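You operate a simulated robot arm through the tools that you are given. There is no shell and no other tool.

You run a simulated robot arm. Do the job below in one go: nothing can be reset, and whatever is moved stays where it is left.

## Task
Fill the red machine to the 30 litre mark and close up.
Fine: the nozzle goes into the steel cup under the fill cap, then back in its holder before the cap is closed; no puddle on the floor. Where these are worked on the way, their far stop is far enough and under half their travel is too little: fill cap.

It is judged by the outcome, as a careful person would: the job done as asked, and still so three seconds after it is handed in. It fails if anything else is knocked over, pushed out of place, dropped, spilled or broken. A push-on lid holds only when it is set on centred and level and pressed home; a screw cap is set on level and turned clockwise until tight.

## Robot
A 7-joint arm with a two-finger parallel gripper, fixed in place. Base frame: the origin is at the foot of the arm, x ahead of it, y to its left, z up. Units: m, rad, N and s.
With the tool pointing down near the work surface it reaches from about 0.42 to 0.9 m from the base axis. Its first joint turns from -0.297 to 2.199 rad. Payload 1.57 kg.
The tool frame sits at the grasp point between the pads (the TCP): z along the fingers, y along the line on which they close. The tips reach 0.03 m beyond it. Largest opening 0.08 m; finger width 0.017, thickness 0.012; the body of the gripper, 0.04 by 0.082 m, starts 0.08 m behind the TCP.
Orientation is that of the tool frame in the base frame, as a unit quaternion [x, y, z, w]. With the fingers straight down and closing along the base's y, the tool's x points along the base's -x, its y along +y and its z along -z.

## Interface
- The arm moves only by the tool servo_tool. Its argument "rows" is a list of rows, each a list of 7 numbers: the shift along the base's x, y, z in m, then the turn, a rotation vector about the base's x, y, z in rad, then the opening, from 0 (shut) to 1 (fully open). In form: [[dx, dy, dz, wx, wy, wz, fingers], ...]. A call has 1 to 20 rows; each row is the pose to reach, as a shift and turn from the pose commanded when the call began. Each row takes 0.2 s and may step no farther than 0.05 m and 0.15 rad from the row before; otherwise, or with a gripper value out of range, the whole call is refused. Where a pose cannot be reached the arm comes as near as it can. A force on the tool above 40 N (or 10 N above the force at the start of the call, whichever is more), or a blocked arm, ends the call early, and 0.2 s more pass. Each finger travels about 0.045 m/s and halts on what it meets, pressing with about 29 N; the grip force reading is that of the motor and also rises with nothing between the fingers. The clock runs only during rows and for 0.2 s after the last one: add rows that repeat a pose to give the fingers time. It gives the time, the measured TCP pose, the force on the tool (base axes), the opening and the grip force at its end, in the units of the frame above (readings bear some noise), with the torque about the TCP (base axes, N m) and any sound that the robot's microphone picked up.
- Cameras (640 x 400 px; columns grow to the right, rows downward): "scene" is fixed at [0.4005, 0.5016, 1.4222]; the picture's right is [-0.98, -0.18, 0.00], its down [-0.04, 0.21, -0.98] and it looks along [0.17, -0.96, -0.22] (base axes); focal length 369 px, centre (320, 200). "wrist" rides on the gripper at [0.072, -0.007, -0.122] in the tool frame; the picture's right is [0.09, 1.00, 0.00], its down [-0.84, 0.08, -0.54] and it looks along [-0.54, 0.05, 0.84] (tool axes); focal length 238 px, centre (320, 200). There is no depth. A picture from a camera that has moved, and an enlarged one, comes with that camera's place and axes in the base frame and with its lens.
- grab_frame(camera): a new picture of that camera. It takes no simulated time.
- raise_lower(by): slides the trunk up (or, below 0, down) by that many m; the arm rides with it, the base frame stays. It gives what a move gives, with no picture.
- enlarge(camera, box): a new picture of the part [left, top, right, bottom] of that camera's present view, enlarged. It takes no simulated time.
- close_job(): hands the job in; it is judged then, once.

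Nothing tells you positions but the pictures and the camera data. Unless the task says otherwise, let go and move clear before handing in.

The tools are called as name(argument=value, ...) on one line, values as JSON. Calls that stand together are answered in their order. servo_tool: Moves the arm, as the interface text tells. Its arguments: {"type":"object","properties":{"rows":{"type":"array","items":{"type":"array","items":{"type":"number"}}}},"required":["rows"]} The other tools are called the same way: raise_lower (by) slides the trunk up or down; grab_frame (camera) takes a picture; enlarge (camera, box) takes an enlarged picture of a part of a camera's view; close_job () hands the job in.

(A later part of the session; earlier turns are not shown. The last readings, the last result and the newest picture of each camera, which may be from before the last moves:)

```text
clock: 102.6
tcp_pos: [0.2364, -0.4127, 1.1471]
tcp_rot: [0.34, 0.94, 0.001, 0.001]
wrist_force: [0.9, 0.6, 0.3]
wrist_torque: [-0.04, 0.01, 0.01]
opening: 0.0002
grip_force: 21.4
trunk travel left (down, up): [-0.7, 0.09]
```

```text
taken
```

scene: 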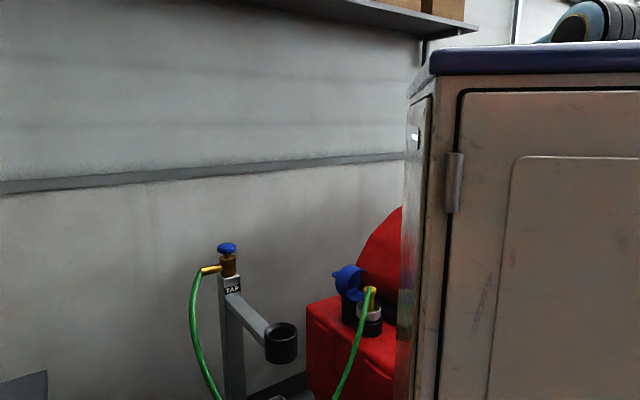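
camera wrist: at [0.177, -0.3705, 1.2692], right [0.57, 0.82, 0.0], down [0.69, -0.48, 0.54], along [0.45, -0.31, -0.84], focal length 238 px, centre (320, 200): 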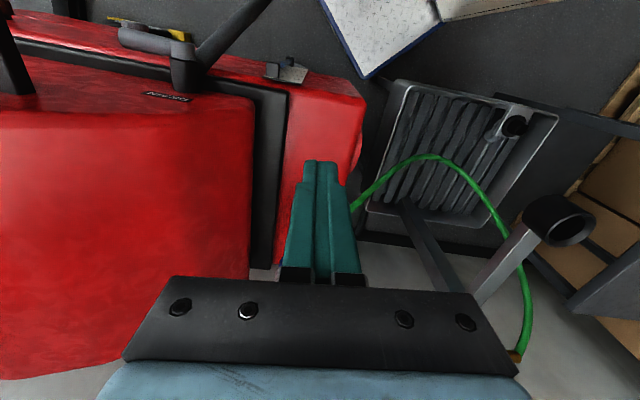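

The arm reaches here fine. I'll continue round to about azimuth -95°, staying high, then look.

servo_tool(rows=[[-0.032, -0.0168, 0, 0, 0, 0.0873, 0], [-0.065, -0.0309, 0, 0, 0, 0.1746, 0], [-0.099, -0.0424, 0, 0, 0, 0.2618, 0.3], [-0.134, -0.0515, 0, 0, 0, 0.3491, 0.6], [-0.169, -0.0578, 0, 0, 0, 0.4364, 1], [-0.205, -0.0614, 0, 0, 0, 0.5236, 1], [-0.241, -0.0624, 0, 0, 0, 0.6109, 1], [-0.277, -0.0606, 0, 0, 0, 0.6982, 1]])

grab_frame(camera="wrist")

```text
clock: 104.4
tcp_pos: [-0.0406, -0.4728, 1.1485]
tcp_rot: [-0.001, 1.0, 0.001, 0.0]
wrist_force: [-0.3, -0.6, 0.2]
wrist_torque: [-0.02, 0.03, -0.02]
opening: 0.0801
grip_force: 0.0
trunk travel left (down, up): [-0.7, 0.09]
```

```text
taken
camera wrist: at [-0.1119, -0.4785, 1.27], right [-0.09, 1.0, 0.0], down [0.84, 0.08, 0.54], along [0.54, 0.05, -0.84], focal length 238 px, centre (320, 200)
```

wrist: 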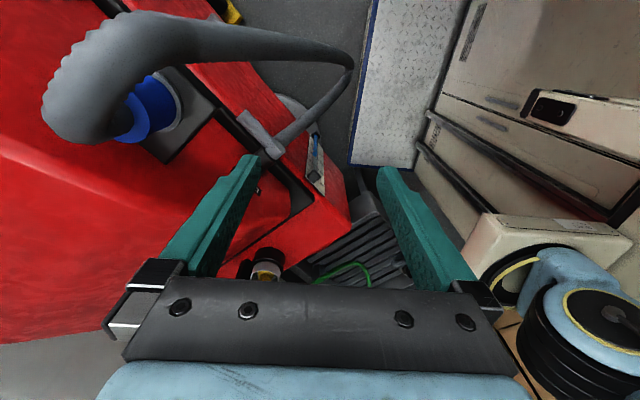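

Excellent, the sight tube and scale face this way. Zooming in.

enlarge(camera="wrist", box=[280, 120, 350, 210])

enlarge(camera="wrist", box=[295, 120, 335, 200])

```text
4.44 times, centred on (315, 165) of wrist
camera zoom: at [-0.1119, -0.4785, 1.27], right [-0.09, 1.0, 0.0], down [0.84, 0.08, 0.54], along [0.54, 0.05, -0.84], focal length 1059 px, centre (342, 356)
```

zoom: 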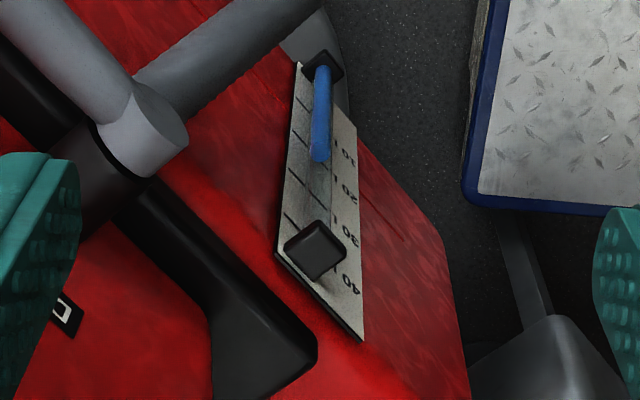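

```text
5.00 times, centred on (315, 160) of wrist
camera zoom: at [-0.1119, -0.4785, 1.27], right [-0.09, 1.0, 0.0], down [0.84, 0.08, 0.54], along [0.54, 0.05, -0.84], focal length 1192 px, centre (345, 400)
```

zoom: 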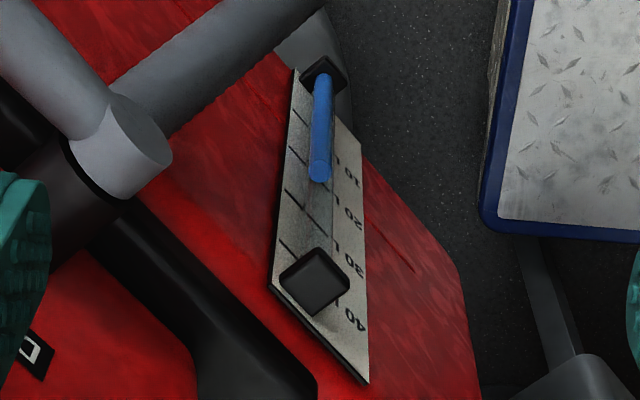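

From here the scale is nearly square-on. I'll lower the trunk to reduce the vertical parallax.

raise_lower(by=-0.2)

grab_frame(camera="wrist")

```text
clock: 106.6
tcp_pos: [-0.0385, -0.4736, 0.949]
tcp_rot: [-0.001, 1.0, 0.001, 0.0]
wrist_force: [-0.1, 0.3, 0.0]
wrist_torque: [0.0, 0.0, -0.01]
opening: 0.0801
grip_force: 0.1
trunk travel left (down, up): [-0.5, 0.29]
```

```text
taken
camera wrist: at [-0.1118, -0.4787, 1.0701], right [-0.09, 1.0, 0.0], down [0.84, 0.08, 0.54], along [0.54, 0.05, -0.84], focal length 238 px, centre (320, 200)
```

wrist: 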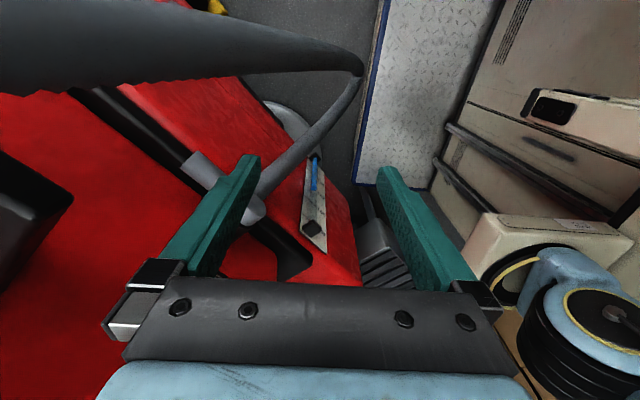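

A thick hose runs close to the camera on the left, so I won't go lower. This height is good enough; zooming on the scale.

enlarge(camera="wrist", box=[285, 140, 345, 260])

enlarge(camera="wrist", box=[295, 145, 340, 200])

enlarge(camera="wrist", box=[290, 190, 340, 260])

```text
3.33 times, centred on (315, 200) of wrist
camera zoom: at [-0.1118, -0.4787, 1.0701], right [-0.09, 1.0, 0.0], down [0.84, 0.08, 0.54], along [0.54, 0.05, -0.84], focal length 794 px, centre (337, 200)
```

zoom: 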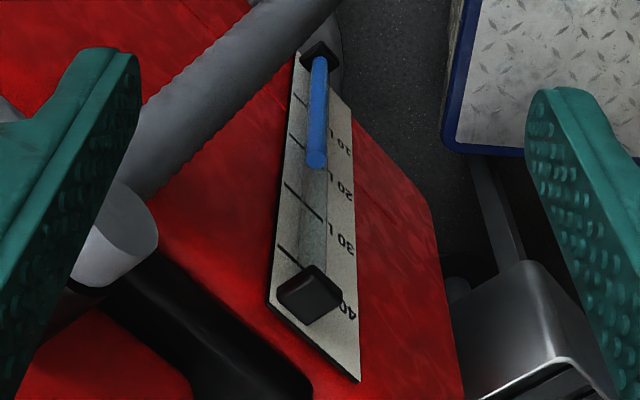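

```text
7.27 times, centred on (318, 172) of wrist
camera zoom: at [-0.1118, -0.4787, 1.0701], right [-0.09, 1.0, 0.0], down [0.84, 0.08, 0.54], along [0.54, 0.05, -0.84], focal length 1734 px, centre (338, 400)
```

zoom: 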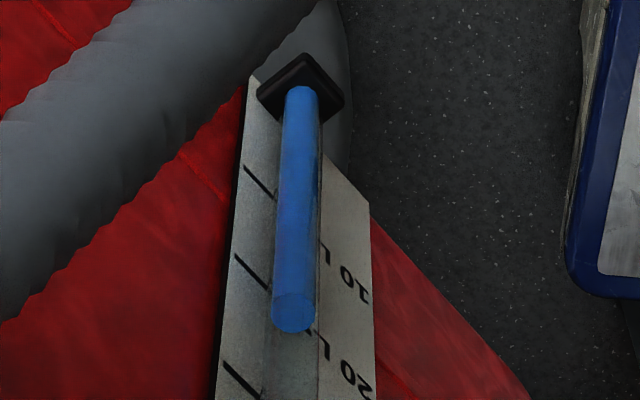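

```text
5.71 times, centred on (315, 225) of wrist
camera zoom: at [-0.1118, -0.4787, 1.0701], right [-0.09, 1.0, 0.0], down [0.84, 0.08, 0.54], along [0.54, 0.05, -0.84], focal length 1362 px, centre (349, 57)
```

zoom: 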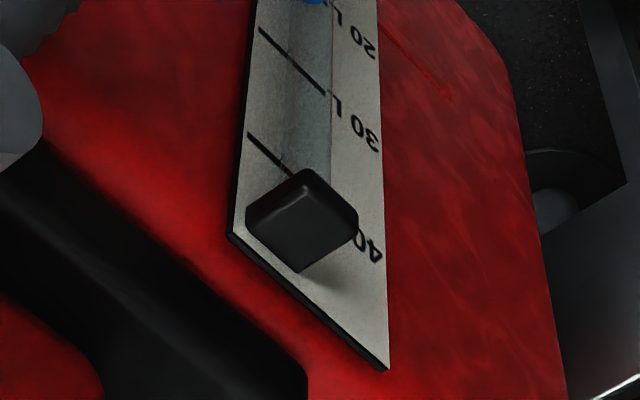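

From this squarer view (combined with the other side) the level is ≈ z 0.602 and the 30 L tick ≈ z 0.645, i.e. about 24 L now (it started at 20 L). I'll go back to the tap and hold about 5 s, which should bring it to around 28 L.

raise_lower(by=0.2)

servo_tool(rows=[[0.0435, -0.0014, 0, 0, 0, 0, 0.5], [0.0885, 0.0016, 0, 0, 0, 0, 0], [0.1335, 0.0086, 0, 0, 0, 0, 0], [0.1765, 0.0186, 0, 0, 0, 0, 0], [0.2185, 0.0336, 0, 0, 0, 0, 0], [0.2605, 0.0536, 0, 0, 0, 0, 0], [0.3005, 0.0736, 0, 0, 0, 0, 0], [0.3405, 0.0936, 0, -0.0051, -0.0258, -0.038, 0], [0.3825, 0.1086, 0, -0.0101, -0.0516, -0.0759, 0], [0.4265, 0.1136, 0, -0.0152, -0.0774, -0.1139, 0], [0.4705, 0.1136, 0, -0.0202, -0.1032, -0.1518, 0], [0.5145, 0.1136, 0, -0.0253, -0.129, -0.1898, 0], [0.5585, 0.1116, 0, -0.0304, -0.1549, -0.2277, 0], [0.6025, 0.1086, 0, -0.0354, -0.1807, -0.2657, 0], [0.6465, 0.1036, 0, -0.0405, -0.2065, -0.3036, 0], [0.6905, 0.0986, 0, -0.0455, -0.2323, -0.3416, 0], [0.7345, 0.0936, 0, -0.0506, -0.2581, -0.3795, 0], [0.7785, 0.0886, 0, -0.0556, -0.2839, -0.4175, 0], [0.8185, 0.0836, -0.004, -0.0607, -0.3097, -0.4554, 0], [0.85, 0.0811, -0.0085, -0.0607, -0.3097, -0.4554, 0]])

enlarge(camera="scene", box=[190, 210, 260, 300])

grab_frame(camera="wrist")

```text
clock: 108.8
tcp_pos: [-0.04, -0.4726, 1.1496]
tcp_rot: [-0.001, 1.0, 0.001, 0.0]
wrist_force: [0.6, 1.0, -0.2]
wrist_torque: [-0.01, 0.02, 0.01]
opening: 0.0797
grip_force: 0.2
trunk travel left (down, up): [-0.7, 0.09]
```

```text
clock: 113.0
tcp_pos: [0.8104, -0.3927, 1.1422]
tcp_rot: [0.225, 0.962, -0.03, 0.154]
wrist_force: [0.3, -1.3, 0.5]
wrist_torque: [0.03, -0.04, -0.03]
opening: 0.0
grip_force: 22.0
trunk travel left (down, up): [-0.7, 0.09]
```

```text
4.44 times, centred on (225, 255) of scene
camera zoom: at [0.4005, 0.5016, 1.4222], right [-0.98, -0.18, 0.0], down [-0.04, 0.21, -0.98], along [0.17, -0.96, -0.22], focal length 1640 px, centre (742, -44)
```

zoom: 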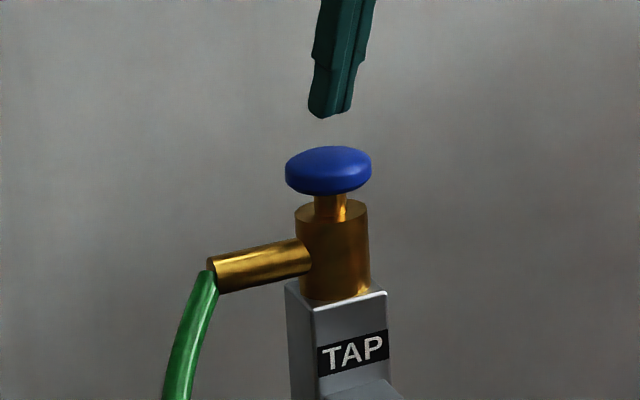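

```text
taken
camera wrist: at [0.7118, -0.3513, 1.2348], right [0.36, 0.93, -0.02], down [0.59, -0.22, 0.77], along [0.72, -0.29, -0.63], focal length 238 px, centre (320, 200)
```

wrist: 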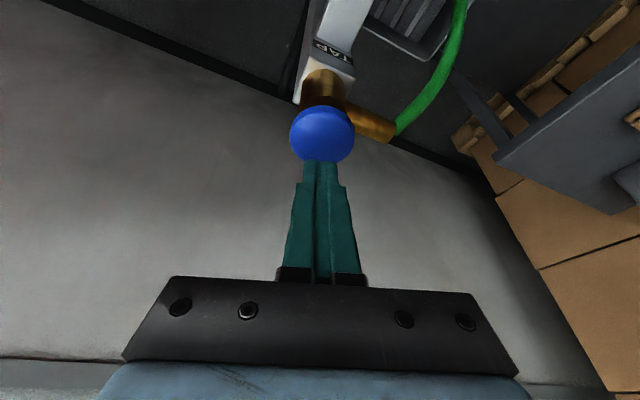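

servo_tool(rows=[[0.001, 0, -0.018, 0, 0, 0, 0], [0.001, 0, -0.028, 0, 0, 0, 0], [0.001, 0, -0.034, 0, 0, 0, 0], [0.001, 0, -0.035, 0, 0, 0, 0], [0.001, 0, -0.036, 0, 0, 0, 0], [0.001, 0, -0.036, 0, 0, 0, 0], [0.001, 0, -0.036, 0, 0, 0, 0], [0.001, 0, -0.036, 0, 0, 0, 0], [0.001, 0, -0.036, 0, 0, 0, 0], [0.001, 0, -0.036, 0, 0, 0, 0], [0.001, 0, -0.036, 0, 0, 0, 0], [0.001, 0, -0.036, 0, 0, 0, 0], [0.001, 0, -0.036, 0, 0, 0, 0], [0.001, 0, -0.036, 0, 0, 0, 0], [0.001, 0, -0.036, 0, 0, 0, 0], [0.001, 0, -0.036, 0, 0, 0, 0], [0.001, 0, -0.036, 0, 0, 0, 0], [0.001, 0, -0.036, 0, 0, 0, 0], [0.001, 0, -0.036, 0, 0, 0, 0], [0.001, 0, -0.036, 0, 0, 0, 0]])

servo_tool(rows=[[0, 0, 0, 0, 0, 0, 0], [0, 0, 0, 0, 0, 0, 0], [0, 0, 0, 0, 0, 0, 0], [0, 0, 0, 0, 0, 0, 0], [0, 0, 0, 0, 0, 0, 0], [0, 0, 0.02, 0, 0, 0, 0], [-0.001, 0, 0.036, 0, 0, 0, 0]])

```text
clock: 117.2
tcp_pos: [0.81, -0.3934, 1.1046]
tcp_rot: [0.224, 0.962, -0.03, 0.154]
wrist_force: [4.7, -1.2, 10.1]
wrist_torque: [-0.04, -0.11, 0.0]
opening: 0.0
grip_force: 21.1
trunk travel left (down, up): [-0.7, 0.09]
heard: click
```

```text
clock: 118.8
tcp_pos: [0.8097, -0.3919, 1.1396]
tcp_rot: [0.224, 0.962, -0.029, 0.152]
wrist_force: [0.3, 0.1, 0.7]
wrist_torque: [-0.01, 0.05, 0.0]
opening: 0.0
grip_force: 21.6
trunk travel left (down, up): [-0.7, 0.09]
```

Released after about 4.8 s of flow. Now to re-measure, first from the near side.

servo_tool(rows=[[-0.02, 0.014, 0.01, 0.0228, 0.0153, -0.0918, 0], [-0.05, 0.035, 0.01, 0.0456, 0.0307, -0.1836, 0], [-0.083, 0.058, 0.01, 0.0684, 0.046, -0.2755, 0], [-0.116, 0.081, 0.01, 0.0912, 0.0613, -0.3673, 0], [-0.149, 0.104, 0.01, 0.114, 0.0767, -0.4591, 0], [-0.182, 0.127, 0.01, 0.1368, 0.092, -0.5509, 0], [-0.215, 0.15, 0.01, 0.1596, 0.1073, -0.6427, 0], [-0.248, 0.173, 0.01, 0.1824, 0.1227, -0.7345, 0], [-0.281, 0.196, 0.01, 0.2052, 0.138, -0.8264, 0], [-0.312, 0.218, 0.0, 0.228, 0.1533, -0.9182, 0], [-0.34, 0.238, -0.01, 0.2508, 0.1687, -1.01, 0], [-0.3586, 0.2536, -0.022, 0.2736, 0.184, -1.1018, 0], [-0.3586, 0.2536, -0.022, 0.2736, 0.184, -1.1018, 0]])

enlarge(camera="wrist", box=[200, 160, 250, 200])

enlarge(camera="wrist", box=[210, 180, 250, 220])

```text
clock: 121.6
tcp_pos: [0.4516, -0.139, 1.1182]
tcp_rot: [0.707, 0.707, 0.001, 0.0]
wrist_force: [-0.7, -0.5, -0.1]
wrist_torque: [0.0, 0.03, 0.0]
opening: 0.0
grip_force: 21.1
trunk travel left (down, up): [-0.7, 0.09]
```

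```text
10.00 times, centred on (225, 180) of wrist
camera zoom: at [0.4442, -0.0655, 1.2391], right [1.0, 0.09, 0.0], down [0.08, -0.84, 0.54], along [0.05, -0.54, -0.84], focal length 2384 px, centre (1270, 400)
```

zoom: 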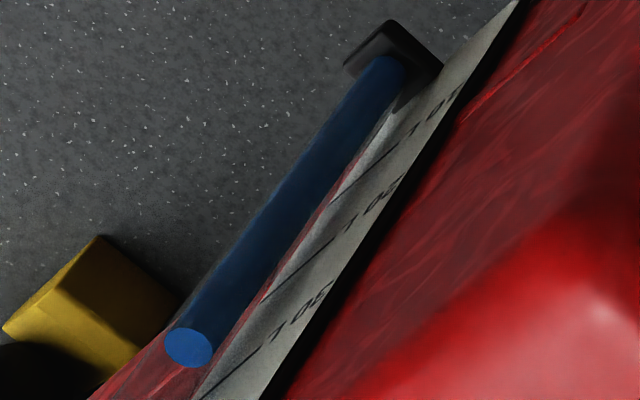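

```text
10.00 times, centred on (230, 200) of wrist
camera zoom: at [0.4442, -0.0655, 1.2391], right [1.0, 0.09, 0.0], down [0.08, -0.84, 0.54], along [0.05, -0.54, -0.84], focal length 2384 px, centre (1220, 200)
```

zoom: 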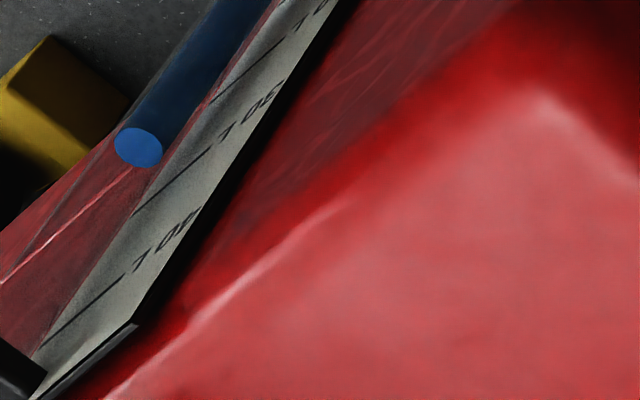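

The level is now about z 0.631 (≈28 L). I'll swing to the squarer viewpoint to pin down exactly how much remains.

servo_tool(rows=[[-0.009, -0.034, 0.01, 0, 0, 0.0873, 0], [-0.0237, -0.0674, 0.02, 0, 0, 0.1746, 0], [-0.0403, -0.0989, 0.03, 0, 0, 0.2618, 0], [-0.0593, -0.1291, 0.03, 0, 0, 0.3491, 0], [-0.081, -0.1584, 0.03, 0, 0, 0.4364, 0], [-0.1043, -0.1854, 0.03, 0, 0, 0.5236, 0], [-0.1296, -0.2105, 0.03, 0, 0, 0.6109, 0], [-0.1573, -0.2342, 0.03, 0, 0, 0.6982, 0], [-0.1861, -0.2552, 0.03, 0, 0, 0.7854, 0], [-0.2164, -0.274, 0.03, 0, 0, 0.8727, 0], [-0.2484, -0.2908, 0.03, 0, 0, 0.96, 0], [-0.2814, -0.3049, 0.03, 0, 0, 1.0473, 0], [-0.3154, -0.3164, 0.03, 0, 0, 1.1345, 0.3], [-0.3504, -0.3255, 0.03, 0, 0, 1.2218, 0.6], [-0.3854, -0.3318, 0.03, 0, 0, 1.3091, 1], [-0.4214, -0.3354, 0.03, 0, 0, 1.3963, 1], [-0.4574, -0.3364, 0.03, 0, 0, 1.4836, 1], [-0.4917, -0.3346, 0.03, 0, 0, 1.5708, 1]])

raise_lower(by=-0.2)

enlarge(camera="wrist", box=[295, 145, 340, 200])

enlarge(camera="wrist", box=[290, 170, 340, 240])

grab_frame(camera="wrist")

```text
clock: 125.4
tcp_pos: [-0.0408, -0.4729, 1.1501]
tcp_rot: [-0.001, 1.0, 0.001, 0.001]
wrist_force: [0.3, -0.1, 0.2]
wrist_torque: [0.01, 0.03, 0.01]
opening: 0.0801
grip_force: 0.0
trunk travel left (down, up): [-0.7, 0.09]
```

```text
clock: 127.5
tcp_pos: [-0.0419, -0.4719, 0.949]
tcp_rot: [-0.001, 1.0, 0.001, 0.0]
wrist_force: [0.1, 0.0, 0.7]
wrist_torque: [0.0, 0.01, 0.0]
opening: 0.0801
grip_force: 0.0
trunk travel left (down, up): [-0.5, 0.29]
```

```text
7.27 times, centred on (318, 172) of wrist
camera zoom: at [-0.1128, -0.4778, 1.0699], right [-0.09, 1.0, 0.0], down [0.84, 0.08, 0.54], along [0.54, 0.05, -0.84], focal length 1734 px, centre (338, 400)
```

zoom: 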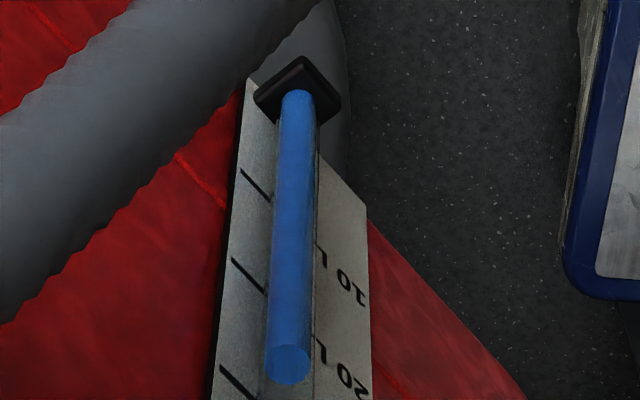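

```text
5.71 times, centred on (315, 205) of wrist
camera zoom: at [-0.1128, -0.4778, 1.0699], right [-0.09, 1.0, 0.0], down [0.84, 0.08, 0.54], along [0.54, 0.05, -0.84], focal length 1362 px, centre (349, 171)
```

zoom: 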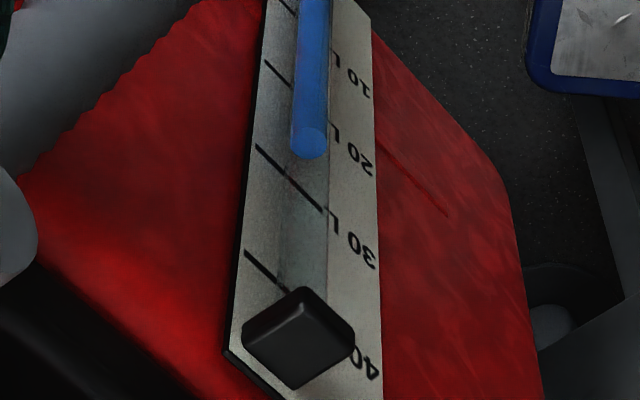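

```text
taken
camera wrist: at [-0.1128, -0.4778, 1.0699], right [-0.09, 1.0, 0.0], down [0.84, 0.08, 0.54], along [0.54, 0.05, -0.84], focal length 238 px, centre (320, 200)
```

wrist: 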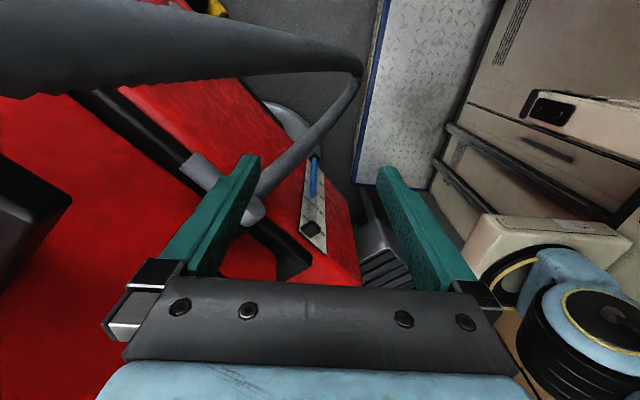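

Level z ≈ 0.6315 and the 30 L tick ≈ 0.641–0.648, so roughly 1.5–2.5 L remain. The hose is clear of the hand's vertical path, so I'll drop another 0.12 m to cut the parallax further.

raise_lower(by=-0.12)

grab_frame(camera="wrist")

enlarge(camera="wrist", box=[280, 180, 350, 280])

enlarge(camera="wrist", box=[290, 200, 340, 260])

```text
clock: 129.1
tcp_pos: [-0.0412, -0.4723, 0.8278]
tcp_rot: [-0.001, 1.0, 0.0, 0.0]
wrist_force: [0.2, 0.4, -0.2]
wrist_torque: [0.0, 0.0, 0.02]
opening: 0.0799
grip_force: 0.0
trunk travel left (down, up): [-0.38, 0.41]
```

```text
taken
camera wrist: at [-0.1128, -0.4778, 0.9499], right [-0.09, 1.0, 0.0], down [0.84, 0.08, 0.54], along [0.54, 0.05, -0.84], focal length 238 px, centre (320, 200)
```

wrist: 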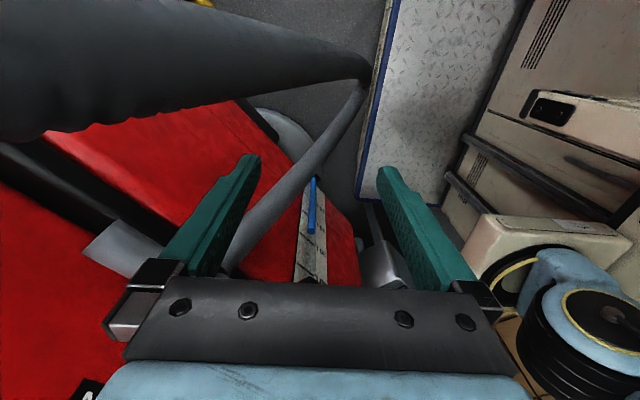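

```text
4.00 times, centred on (315, 230) of wrist
camera zoom: at [-0.1128, -0.4778, 0.9499], right [-0.09, 1.0, 0.0], down [0.84, 0.08, 0.54], along [0.54, 0.05, -0.84], focal length 953 px, centre (340, 80)
```

zoom: 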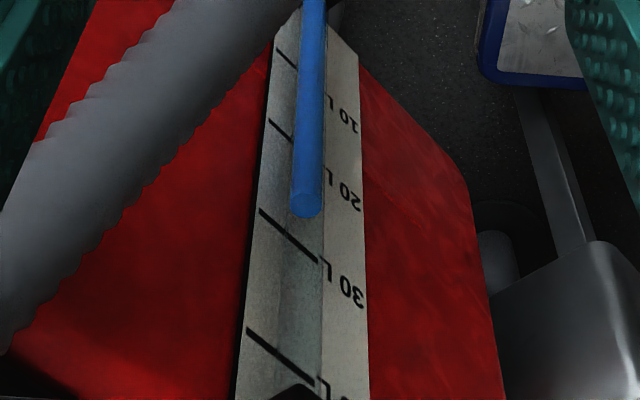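

```text
6.67 times, centred on (315, 230) of wrist
camera zoom: at [-0.1128, -0.4778, 0.9499], right [-0.09, 1.0, 0.0], down [0.84, 0.08, 0.54], along [0.54, 0.05, -0.84], focal length 1589 px, centre (353, 0)
```

zoom: 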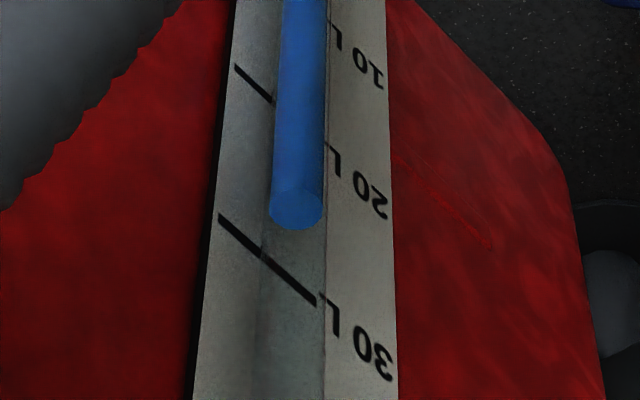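

This view is good: allowing for the tube standing off the plate, the level is ≈28.7 L, so about 1.25 L remain. I'll return to the tap for a short ~1.6 s hold.

raise_lower(by=0.32)

servo_tool(rows=[[0.0435, -0.0014, 0, 0, 0, 0, 0.5], [0.0885, 0.0016, 0, 0, 0, 0, 0], [0.1335, 0.0086, 0, 0, 0, 0, 0], [0.1765, 0.0186, 0, 0, 0, 0, 0], [0.2185, 0.0336, 0, 0, 0, 0, 0], [0.2605, 0.0536, 0, 0, 0, 0, 0], [0.3005, 0.0736, 0, 0, 0, 0, 0], [0.3405, 0.0936, 0, -0.0051, -0.0258, -0.038, 0], [0.3825, 0.1086, 0, -0.0101, -0.0516, -0.0759, 0], [0.4265, 0.1136, 0, -0.0152, -0.0774, -0.1139, 0], [0.4705, 0.1136, 0, -0.0202, -0.1032, -0.1518, 0], [0.5145, 0.1136, 0, -0.0253, -0.129, -0.1898, 0], [0.5585, 0.1116, 0, -0.0304, -0.1549, -0.2277, 0], [0.6025, 0.1086, 0, -0.0354, -0.1807, -0.2657, 0], [0.6465, 0.1036, 0, -0.0405, -0.2065, -0.3036, 0], [0.6905, 0.0986, 0, -0.0455, -0.2323, -0.3416, 0], [0.7345, 0.0936, 0, -0.0506, -0.2581, -0.3795, 0], [0.7785, 0.0886, 0, -0.0556, -0.2839, -0.4175, 0], [0.8185, 0.0826, -0.004, -0.0607, -0.3097, -0.4554, 0], [0.8514, 0.0805, -0.0085, -0.0607, -0.3097, -0.4554, 0]])

enlarge(camera="scene", box=[190, 210, 260, 300])

```text
clock: 132.2
tcp_pos: [-0.0413, -0.472, 1.1488]
tcp_rot: [-0.001, 1.0, 0.0, 0.0]
wrist_force: [-0.1, 0.1, 0.6]
wrist_torque: [0.03, 0.02, -0.02]
opening: 0.0801
grip_force: 0.1
trunk travel left (down, up): [-0.7, 0.09]
```

```text
clock: 136.4
tcp_pos: [0.8109, -0.3944, 1.1442]
tcp_rot: [0.224, 0.962, -0.03, 0.152]
wrist_force: [-0.3, 0.7, -0.3]
wrist_torque: [0.0, -0.02, 0.02]
opening: 0.0003
grip_force: 21.5
trunk travel left (down, up): [-0.7, 0.09]
```

```text
4.44 times, centred on (225, 255) of scene
camera zoom: at [0.4005, 0.5016, 1.4222], right [-0.98, -0.18, 0.0], down [-0.04, 0.21, -0.98], along [0.17, -0.96, -0.22], focal length 1640 px, centre (742, -44)
```

zoom: 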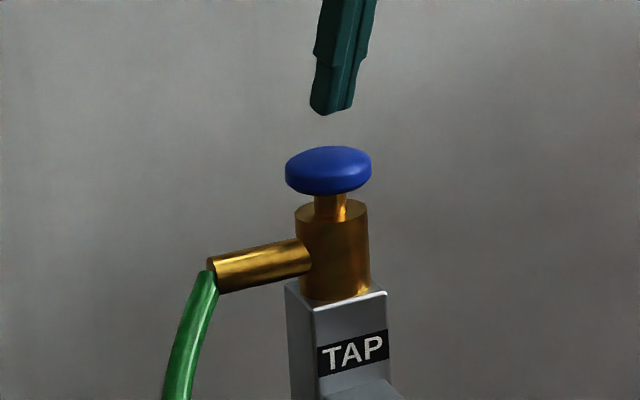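

servo_tool(rows=[[0.001, 0, -0.02, 0, 0, 0, 0], [0.001, 0, -0.03, 0, 0, 0, 0], [0.001, 0, -0.036, 0, 0, 0, 0], [0.001, 0, -0.038, 0, 0, 0, 0], [0.001, 0, -0.038, 0, 0, 0, 0], [0.001, 0, -0.038, 0, 0, 0, 0], [0.001, 0, -0.038, 0, 0, 0, 0], [0.001, 0, -0.038, 0, 0, 0, 0], [0.001, 0, -0.038, 0, 0, 0, 0], [0.001, 0, -0.038, 0, 0, 0, 0], [0.001, 0, -0.015, 0, 0, 0, 0], [0, 0, 0, 0, 0, 0, 0]])

enlarge(camera="scene", box=[190, 210, 260, 300])

```text
clock: 139.0
tcp_pos: [0.8103, -0.3927, 1.1401]
tcp_rot: [0.224, 0.962, -0.029, 0.151]
wrist_force: [1.1, 0.1, -0.9]
wrist_torque: [0.02, -0.04, 0.0]
opening: 0.0
grip_force: 21.0
trunk travel left (down, up): [-0.7, 0.09]
heard: click
```

```text
4.44 times, centred on (225, 255) of scene
camera zoom: at [0.4005, 0.5016, 1.4222], right [-0.98, -0.18, 0.0], down [-0.04, 0.21, -0.98], along [0.17, -0.96, -0.22], focal length 1640 px, centre (742, -44)
```

zoom: 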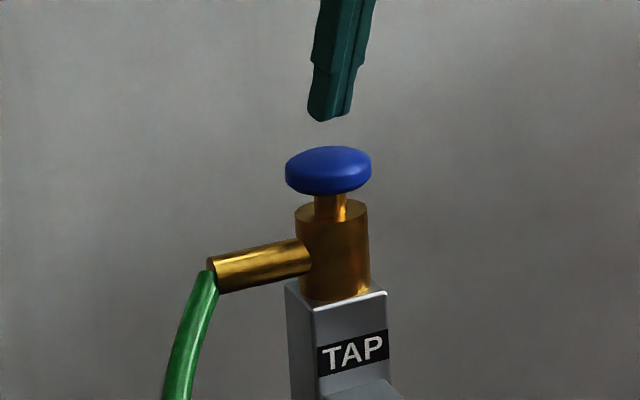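

Pressed and released; the knob has sprung back up. Checking the gauge again from both sides.

servo_tool(rows=[[-0.02, 0.014, 0.01, 0.0228, 0.0153, -0.0918, 0], [-0.05, 0.035, 0.01, 0.0456, 0.0307, -0.1836, 0], [-0.083, 0.058, 0.01, 0.0684, 0.046, -0.2755, 0], [-0.116, 0.081, 0.01, 0.0912, 0.0613, -0.3673, 0], [-0.149, 0.104, 0.01, 0.114, 0.0767, -0.4591, 0], [-0.182, 0.127, 0.01, 0.1368, 0.092, -0.5509, 0], [-0.215, 0.15, 0.01, 0.1596, 0.1073, -0.6427, 0], [-0.248, 0.173, 0.01, 0.1824, 0.1227, -0.7345, 0], [-0.281, 0.196, 0.01, 0.2052, 0.138, -0.8264, 0], [-0.312, 0.218, 0.0, 0.228, 0.1533, -0.9182, 0], [-0.34, 0.238, -0.01, 0.2508, 0.1687, -1.01, 0], [-0.3586, 0.2536, -0.022, 0.2736, 0.184, -1.1018, 0], [-0.3586, 0.2536, -0.022, 0.2736, 0.184, -1.1018, 0]])

enlarge(camera="wrist", box=[200, 160, 250, 200])

servo_tool(rows=[[-0.009, -0.034, 0.01, 0, 0, 0.0873, 0], [-0.0237, -0.0674, 0.02, 0, 0, 0.1746, 0], [-0.0403, -0.0989, 0.03, 0, 0, 0.2618, 0], [-0.0593, -0.1291, 0.03, 0, 0, 0.3491, 0], [-0.081, -0.1584, 0.03, 0, 0, 0.4364, 0], [-0.1043, -0.1854, 0.03, 0, 0, 0.5236, 0], [-0.1296, -0.2105, 0.03, 0, 0, 0.6109, 0], [-0.1573, -0.2342, 0.03, 0, 0, 0.6982, 0], [-0.1861, -0.2552, 0.03, 0, 0, 0.7854, 0], [-0.2164, -0.274, 0.03, 0, 0, 0.8727, 0], [-0.2484, -0.2908, 0.03, 0, 0, 0.96, 0], [-0.2814, -0.3049, 0.03, 0, 0, 1.0473, 0], [-0.3154, -0.3164, 0.03, 0, 0, 1.1345, 0.3], [-0.3504, -0.3255, 0.03, 0, 0, 1.2218, 0.6], [-0.3854, -0.3318, 0.03, 0, 0, 1.3091, 1], [-0.4214, -0.3354, 0.03, 0, 0, 1.3963, 1], [-0.4574, -0.3364, 0.03, 0, 0, 1.4836, 1], [-0.4917, -0.3346, 0.03, 0, 0, 1.5708, 1]])

raise_lower(by=-0.32)

enlarge(camera="wrist", box=[290, 200, 340, 260])

grab_frame(camera="wrist")

```text
clock: 141.8
tcp_pos: [0.4525, -0.1381, 1.1182]
tcp_rot: [0.706, 0.708, 0.0, 0.001]
wrist_force: [0.1, 0.4, 0.3]
wrist_torque: [-0.03, 0.02, 0.01]
opening: 0.0003
grip_force: 21.2
trunk travel left (down, up): [-0.7, 0.09]
```

```text
10.00 times, centred on (225, 180) of wrist
camera zoom: at [0.4464, -0.0637, 1.2394], right [1.0, 0.09, 0.0], down [0.08, -0.84, 0.54], along [0.05, -0.54, -0.84], focal length 2384 px, centre (1270, 400)
```

zoom: 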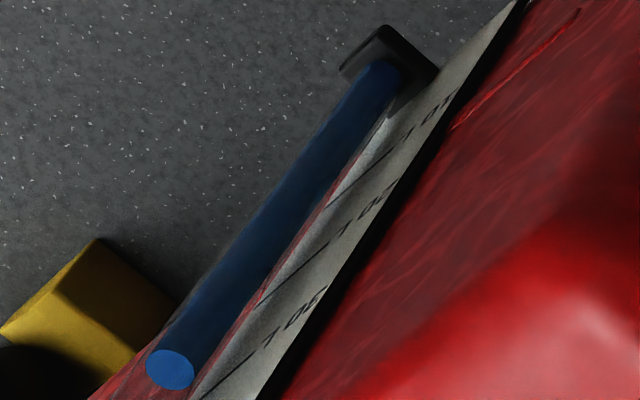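

```text
clock: 145.6
tcp_pos: [-0.0416, -0.4721, 1.1469]
tcp_rot: [-0.001, 1.0, 0.001, 0.0]
wrist_force: [0.3, -0.7, 0.0]
wrist_torque: [-0.01, 0.01, -0.01]
opening: 0.0801
grip_force: 0.1
trunk travel left (down, up): [-0.7, 0.09]
```

```text
clock: 148.8
tcp_pos: [-0.0416, -0.4722, 0.8276]
tcp_rot: [0.0, 1.0, 0.001, 0.0]
wrist_force: [0.7, 0.5, -0.1]
wrist_torque: [-0.02, -0.01, -0.01]
opening: 0.0803
grip_force: 0.0
trunk travel left (down, up): [-0.38, 0.41]
```

```text
6.67 times, centred on (315, 230) of wrist
camera zoom: at [-0.1127, -0.4776, 0.9482], right [-0.09, 1.0, 0.0], down [0.84, 0.08, 0.54], along [0.54, 0.05, -0.84], focal length 1589 px, centre (353, 0)
```

zoom: 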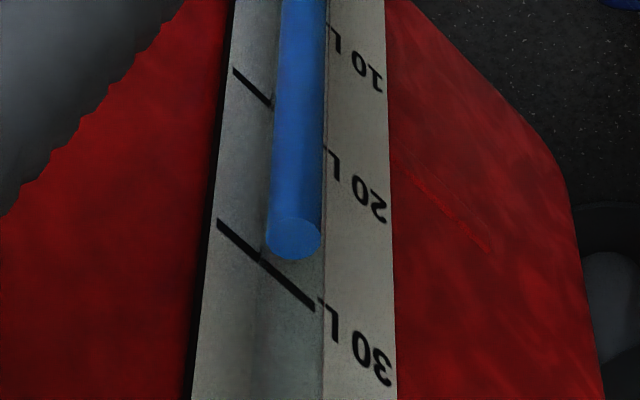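

```text
taken
camera wrist: at [-0.1127, -0.4776, 0.9482], right [-0.09, 1.0, 0.0], down [0.84, 0.08, 0.54], along [0.54, 0.05, -0.84], focal length 238 px, centre (320, 200)
```

wrist: 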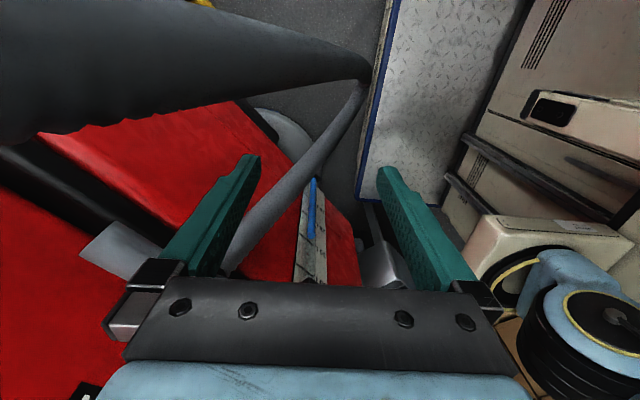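

The level now matches the 30 L tick (within about half a litre), so filling is done and the tap is released. Next I'll return to the nozzle: raise, follow the same safe arc, and turn the wrist back to the grip orientation above it.

raise_lower(by=0.32)

servo_tool(rows=[[0.0466, -0.003, 0, 0, 0, -0.14, 1], [0.0916, 0, 0, 0, 0, -0.28, 1], [0.1366, 0.007, 0, 0, 0, -0.42, 0.8], [0.1796, 0.017, 0, 0, 0, -0.56, 0.725], [0.2216, 0.032, 0, 0, 0, -0.7, 0.725], [0.2636, 0.052, 0, 0, 0, -0.84, 0.725], [0.3036, 0.072, 0, 0, 0, -0.98, 0.725], [0.3436, 0.087, 0, 0, 0, -1.12, 0.725], [0.3856, 0.087, 0, 0, 0, -1.26, 0.725], [0.4166, 0.067, 0, 0, 0, -1.4, 0.725], [0.4366, 0.032, 0, 0, 0, -1.54, 0.725], [0.4516, -0.003, 0, 0, 0, -1.68, 0.725], [0.4666, -0.038, 0, 0, 0, -1.82, 0.725], [0.4766, -0.073, 0, 0, 0, -1.96, 0.725], [0.4801, -0.105, 0, 0, 0, -2.1, 0.725], [0.4801, -0.105, 0, 0, 0, -2.24, 0.725], [0.4801, -0.105, 0, 0, 0, -2.356, 0.725], [0.4801, -0.105, 0, 0, 0, -2.356, 0.725]])

grab_frame(camera="wrist")

enlarge(camera="scene", box=[310, 200, 410, 350])

```text
clock: 152.0
tcp_pos: [-0.0402, -0.4725, 1.1464]
tcp_rot: [-0.001, 1.0, 0.001, 0.0]
wrist_force: [0.5, 0.6, 1.1]
wrist_torque: [-0.04, 0.02, 0.02]
opening: 0.0798
grip_force: 0.0
trunk travel left (down, up): [-0.7, 0.09]
```

```text
clock: 155.8
tcp_pos: [0.4376, -0.5789, 1.147]
tcp_rot: [0.924, 0.383, 0.0, 0.001]
wrist_force: [0.0, 0.4, -0.7]
wrist_torque: [0.0, -0.01, 0.02]
opening: 0.0578
grip_force: 0.1
trunk travel left (down, up): [-0.7, 0.09]
```

```text
taken
camera wrist: at [0.4842, -0.5206, 1.268], right [0.77, -0.64, 0.0], down [-0.54, -0.65, 0.54], along [-0.34, -0.42, -0.84], focal length 238 px, centre (320, 200)
```

wrist: 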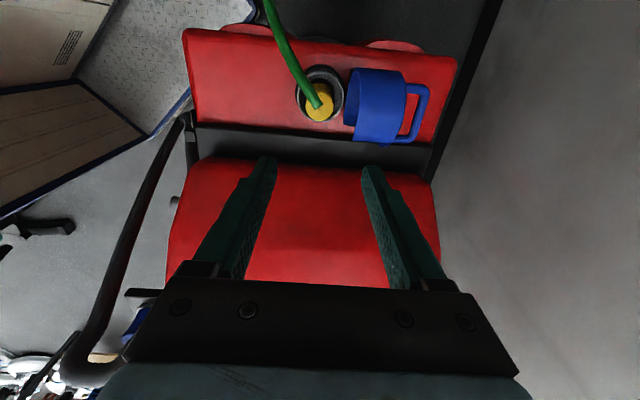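

```text
2.67 times, centred on (360, 275) of scene
camera zoom: at [0.4005, 0.5016, 1.4222], right [-0.98, -0.18, 0.0], down [-0.04, 0.21, -0.98], along [0.17, -0.96, -0.22], focal length 984 px, centre (213, 0)
```

zoom: 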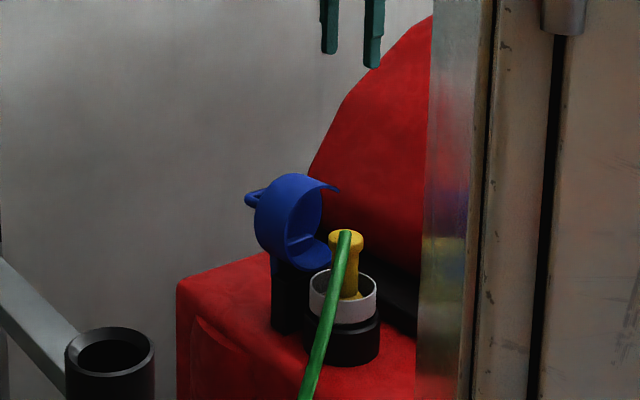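

Over the nozzle. Descending partway, then verifying alignment with the knob.

servo_tool(rows=[[0.0005, 0.001, -0.04, 0, 0, 0, 0.725], [0.0005, 0.001, -0.085, 0, 0, 0, 0.725], [0.0005, 0.001, -0.13, 0, 0, 0, 0.725], [0.0005, 0.001, -0.165, 0, 0, 0, 0.725], [0.0005, 0.001, -0.185, 0, 0, 0, 0.725], [0.0005, 0.001, -0.185, 0, 0, 0, 0.725]])

enlarge(camera="wrist", box=[240, 80, 400, 240])

enlarge(camera="scene", box=[330, 225, 400, 340])

```text
clock: 157.2
tcp_pos: [0.439, -0.5778, 0.9594]
tcp_rot: [0.923, 0.384, 0.0, 0.0]
wrist_force: [0.2, 0.7, -0.1]
wrist_torque: [-0.01, -0.01, 0.0]
opening: 0.058
grip_force: 0.1
trunk travel left (down, up): [-0.7, 0.09]
```

```text
2.50 times, centred on (320, 160) of wrist
camera zoom: at [0.484, -0.5188, 1.0811], right [0.77, -0.64, 0.0], down [-0.54, -0.65, 0.54], along [-0.34, -0.42, -0.84], focal length 596 px, centre (320, 300)
```

zoom: 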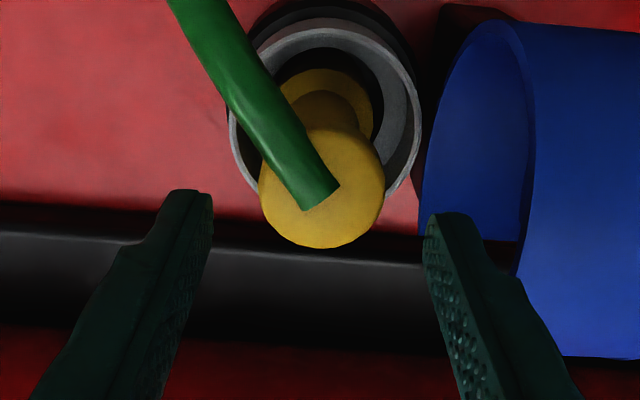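

```text
3.48 times, centred on (365, 282) of scene
camera zoom: at [0.4005, 0.5016, 1.4222], right [-0.98, -0.18, 0.0], down [-0.04, 0.21, -0.98], along [0.17, -0.96, -0.22], focal length 1284 px, centre (164, -87)
```

zoom: 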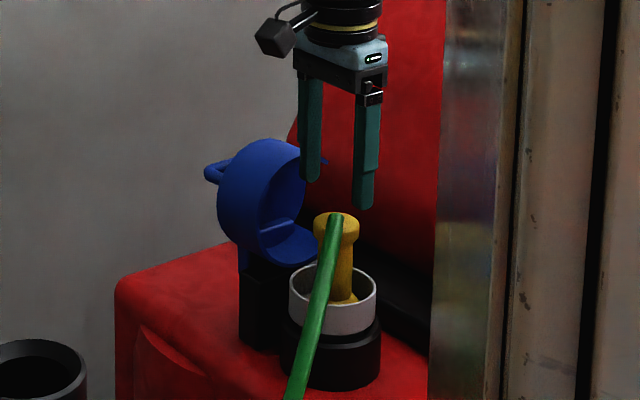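

Alignment is within a millimetre. Descending around the knob and gripping.

servo_tool(rows=[[0, 0, -0.025, 0, 0, 0, 0.725], [0, 0, -0.05, 0, 0, 0, 0.725], [0, 0, -0.065, 0, 0, 0, 0.725], [0, 0, -0.07, 0, 0, 0, 0.725], [0, 0, -0.07, 0, 0, 0, 0.3], [0, 0, -0.07, 0, 0, 0, 0], [0, 0, -0.07, 0, 0, 0, 0], [0, 0, -0.07, 0, 0, 0, 0]])

enlarge(camera="scene", box=[330, 225, 400, 340])

grab_frame(camera="wrist")

```text
clock: 159.0
tcp_pos: [0.4402, -0.5772, 0.8921]
tcp_rot: [0.924, 0.383, 0.0, 0.001]
wrist_force: [-0.1, 0.8, 0.7]
wrist_torque: [-0.01, 0.01, 0.0]
opening: 0.0415
grip_force: 28.4
trunk travel left (down, up): [-0.7, 0.09]
```

```text
3.48 times, centred on (365, 282) of scene
camera zoom: at [0.4005, 0.5016, 1.4222], right [-0.98, -0.18, 0.0], down [-0.04, 0.21, -0.98], along [0.17, -0.96, -0.22], focal length 1284 px, centre (164, -87)
```

zoom: 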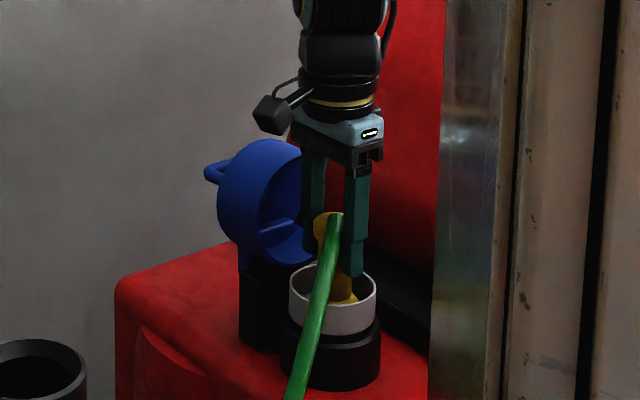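

```text
taken
camera wrist: at [0.485, -0.5191, 1.013], right [0.77, -0.64, 0.0], down [-0.54, -0.65, 0.54], along [-0.34, -0.42, -0.84], focal length 238 px, centre (320, 200)
```

wrist: 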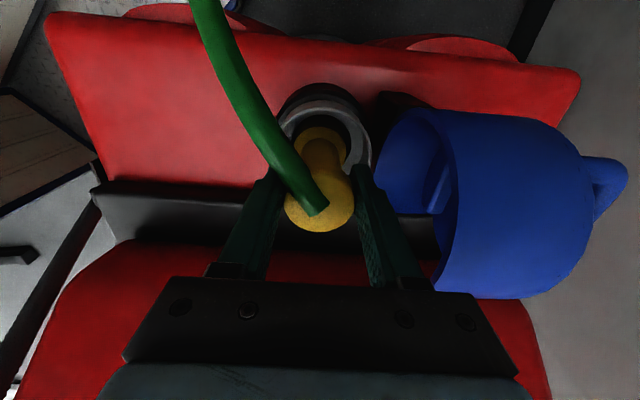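

Gripped. Lifting the nozzle straight out and carrying it back to above its holder.

servo_tool(rows=[[0, 0, 0.015, 0, 0, 0, 0], [0, 0, 0.04, 0, 0, 0, 0], [0, 0, 0.07, 0, 0, 0, 0], [0, 0, 0.105, 0, 0, 0, 0], [0, 0, 0.145, 0, 0, 0, 0], [0, 0, 0.185, 0, 0, 0, 0], [0, 0, 0.225, 0, 0, 0, 0], [0, 0, 0.265, 0, 0, 0, 0], [0, 0, 0.295, 0, 0, 0, 0], [0, 0, 0.308, 0, 0, 0, 0]])

enlarge(camera="scene", box=[310, 160, 410, 340])

```text
clock: 161.2
tcp_pos: [0.4386, -0.5784, 1.2007]
tcp_rot: [0.923, 0.384, 0.001, -0.001]
wrist_force: [-0.4, -0.4, -2.0]
wrist_torque: [0.01, 0.01, 0.0]
opening: 0.0413
grip_force: 28.9
trunk travel left (down, up): [-0.7, 0.09]
```

```text
2.22 times, centred on (360, 250) of scene
camera zoom: at [0.4005, 0.5016, 1.4222], right [-0.98, -0.18, 0.0], down [-0.04, 0.21, -0.98], along [0.17, -0.96, -0.22], focal length 820 px, centre (231, 89)
```

zoom: 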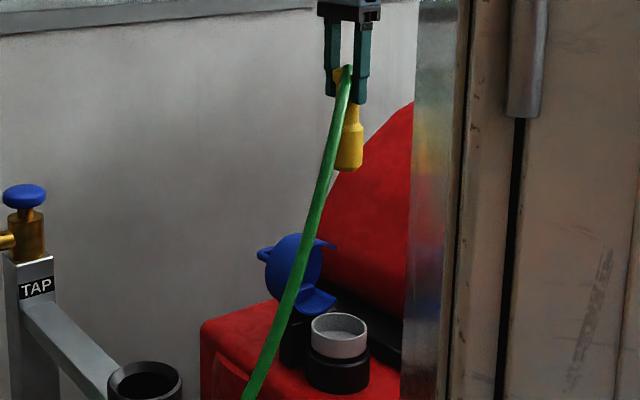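

servo_tool(rows=[[0.006, 0.014, 0, 0, 0, 0, 0], [0.019, 0.044, 0, 0, 0, 0, 0], [0.033, 0.077, 0, 0, 0, 0, 0], [0.047, 0.11, 0, 0, 0, 0, 0], [0.062, 0.144, 0, 0, 0, 0, 0], [0.077, 0.178, 0, 0, 0, 0, 0], [0.092, 0.213, 0, 0, 0, 0, 0], [0.107, 0.248, 0, 0, 0, 0, 0], [0.121, 0.281, 0, 0, 0, 0, 0], [0.135, 0.313, 0, 0, 0, 0, 0], [0.148, 0.343, 0, 0, 0, 0, 0], [0.159, 0.369, 0, 0, 0, 0, 0], [0.167, 0.388, 0, 0, 0, 0, 0], [0.1712, 0.3975, 0, 0, 0, 0, 0], [0.1712, 0.3975, 0, 0, 0, 0, 0]])

grab_frame(camera="wrist")

enlarge(camera="wrist", box=[250, 50, 390, 190])

enlarge(camera="scene", box=[220, 200, 340, 370])

```text
clock: 164.4
tcp_pos: [0.6108, -0.1785, 1.2]
tcp_rot: [0.924, 0.384, 0.001, 0.001]
wrist_force: [0.7, -1.1, -1.8]
wrist_torque: [-0.01, -0.02, -0.04]
opening: 0.0415
grip_force: 29.3
trunk travel left (down, up): [-0.7, 0.09]
```

```text
taken
camera wrist: at [0.6573, -0.1205, 1.3202], right [0.77, -0.64, 0.0], down [-0.54, -0.65, 0.54], along [-0.34, -0.42, -0.84], focal length 238 px, centre (320, 200)
```

wrist: 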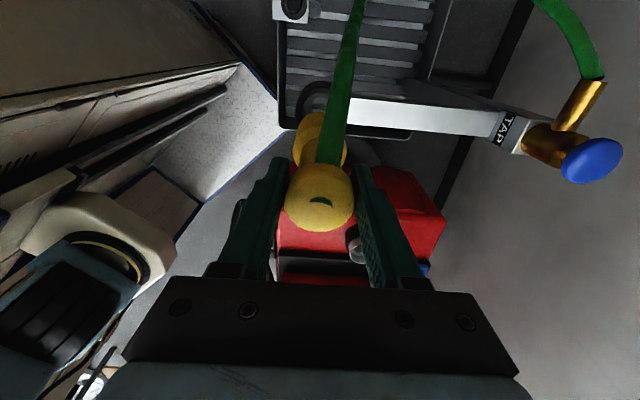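

```text
2.86 times, centred on (320, 120) of wrist
camera zoom: at [0.6573, -0.1205, 1.3202], right [0.77, -0.64, 0.0], down [-0.54, -0.65, 0.54], along [-0.34, -0.42, -0.84], focal length 681 px, centre (320, 429)
```

zoom: 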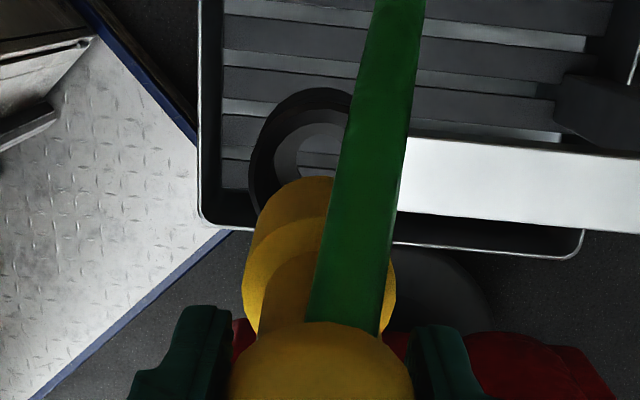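

```text
2.35 times, centred on (280, 285) of scene
camera zoom: at [0.4005, 0.5016, 1.4222], right [-0.98, -0.18, 0.0], down [-0.04, 0.21, -0.98], along [0.17, -0.96, -0.22], focal length 868 px, centre (414, 0)
```

zoom: 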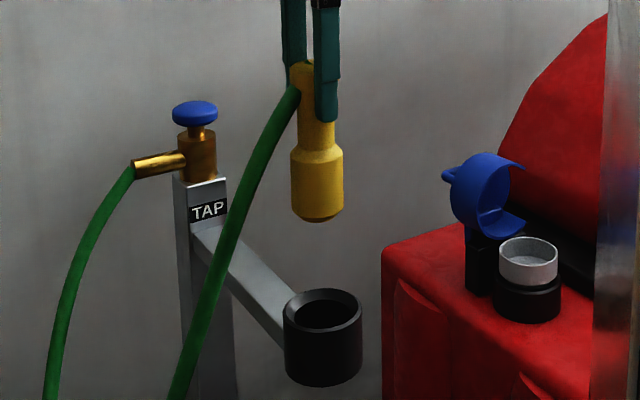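

Back over the holder; I'll correct 1–2 mm to the original seat position and lower slowly.

servo_tool(rows=[[-0.001, -0.002, -0.03, 0, 0, 0, 0], [-0.001, -0.002, -0.065, 0, 0, 0, 0], [-0.001, -0.002, -0.09, 0, 0, 0, 0], [-0.001, -0.002, -0.1, 0, 0, 0, 0], [-0.001, -0.002, -0.1, 0, 0, 0, 0]])

enlarge(camera="scene", box=[230, 240, 330, 370])

enlarge(camera="wrist", box=[250, 50, 390, 190])

```text
clock: 165.6
tcp_pos: [0.6113, -0.1817, 1.1009]
tcp_rot: [0.924, 0.383, 0.001, 0.001]
wrist_force: [0.3, 0.1, -1.0]
wrist_torque: [0.01, -0.03, -0.01]
opening: 0.041
grip_force: 28.9
trunk travel left (down, up): [-0.7, 0.09]
```

```text
3.08 times, centred on (280, 305) of scene
camera zoom: at [0.4005, 0.5016, 1.4222], right [-0.98, -0.18, 0.0], down [-0.04, 0.21, -0.98], along [0.17, -0.96, -0.22], focal length 1136 px, centre (443, -123)
```

zoom: 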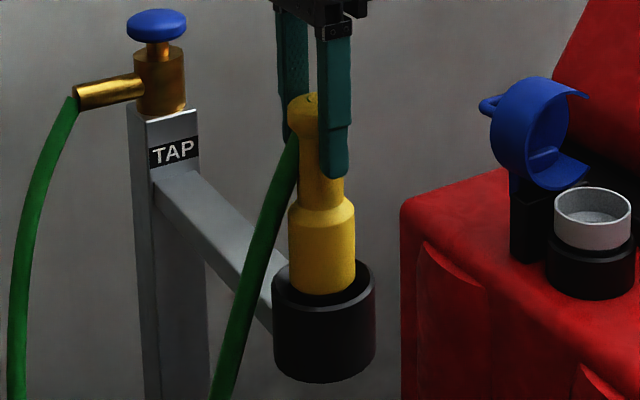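

```text
2.86 times, centred on (320, 120) of wrist
camera zoom: at [0.6569, -0.1242, 1.2213], right [0.77, -0.64, 0.0], down [-0.54, -0.65, 0.54], along [-0.34, -0.42, -0.84], focal length 681 px, centre (320, 429)
```

zoom: 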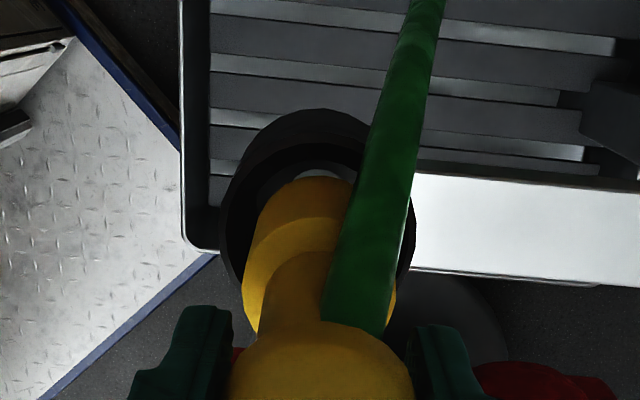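

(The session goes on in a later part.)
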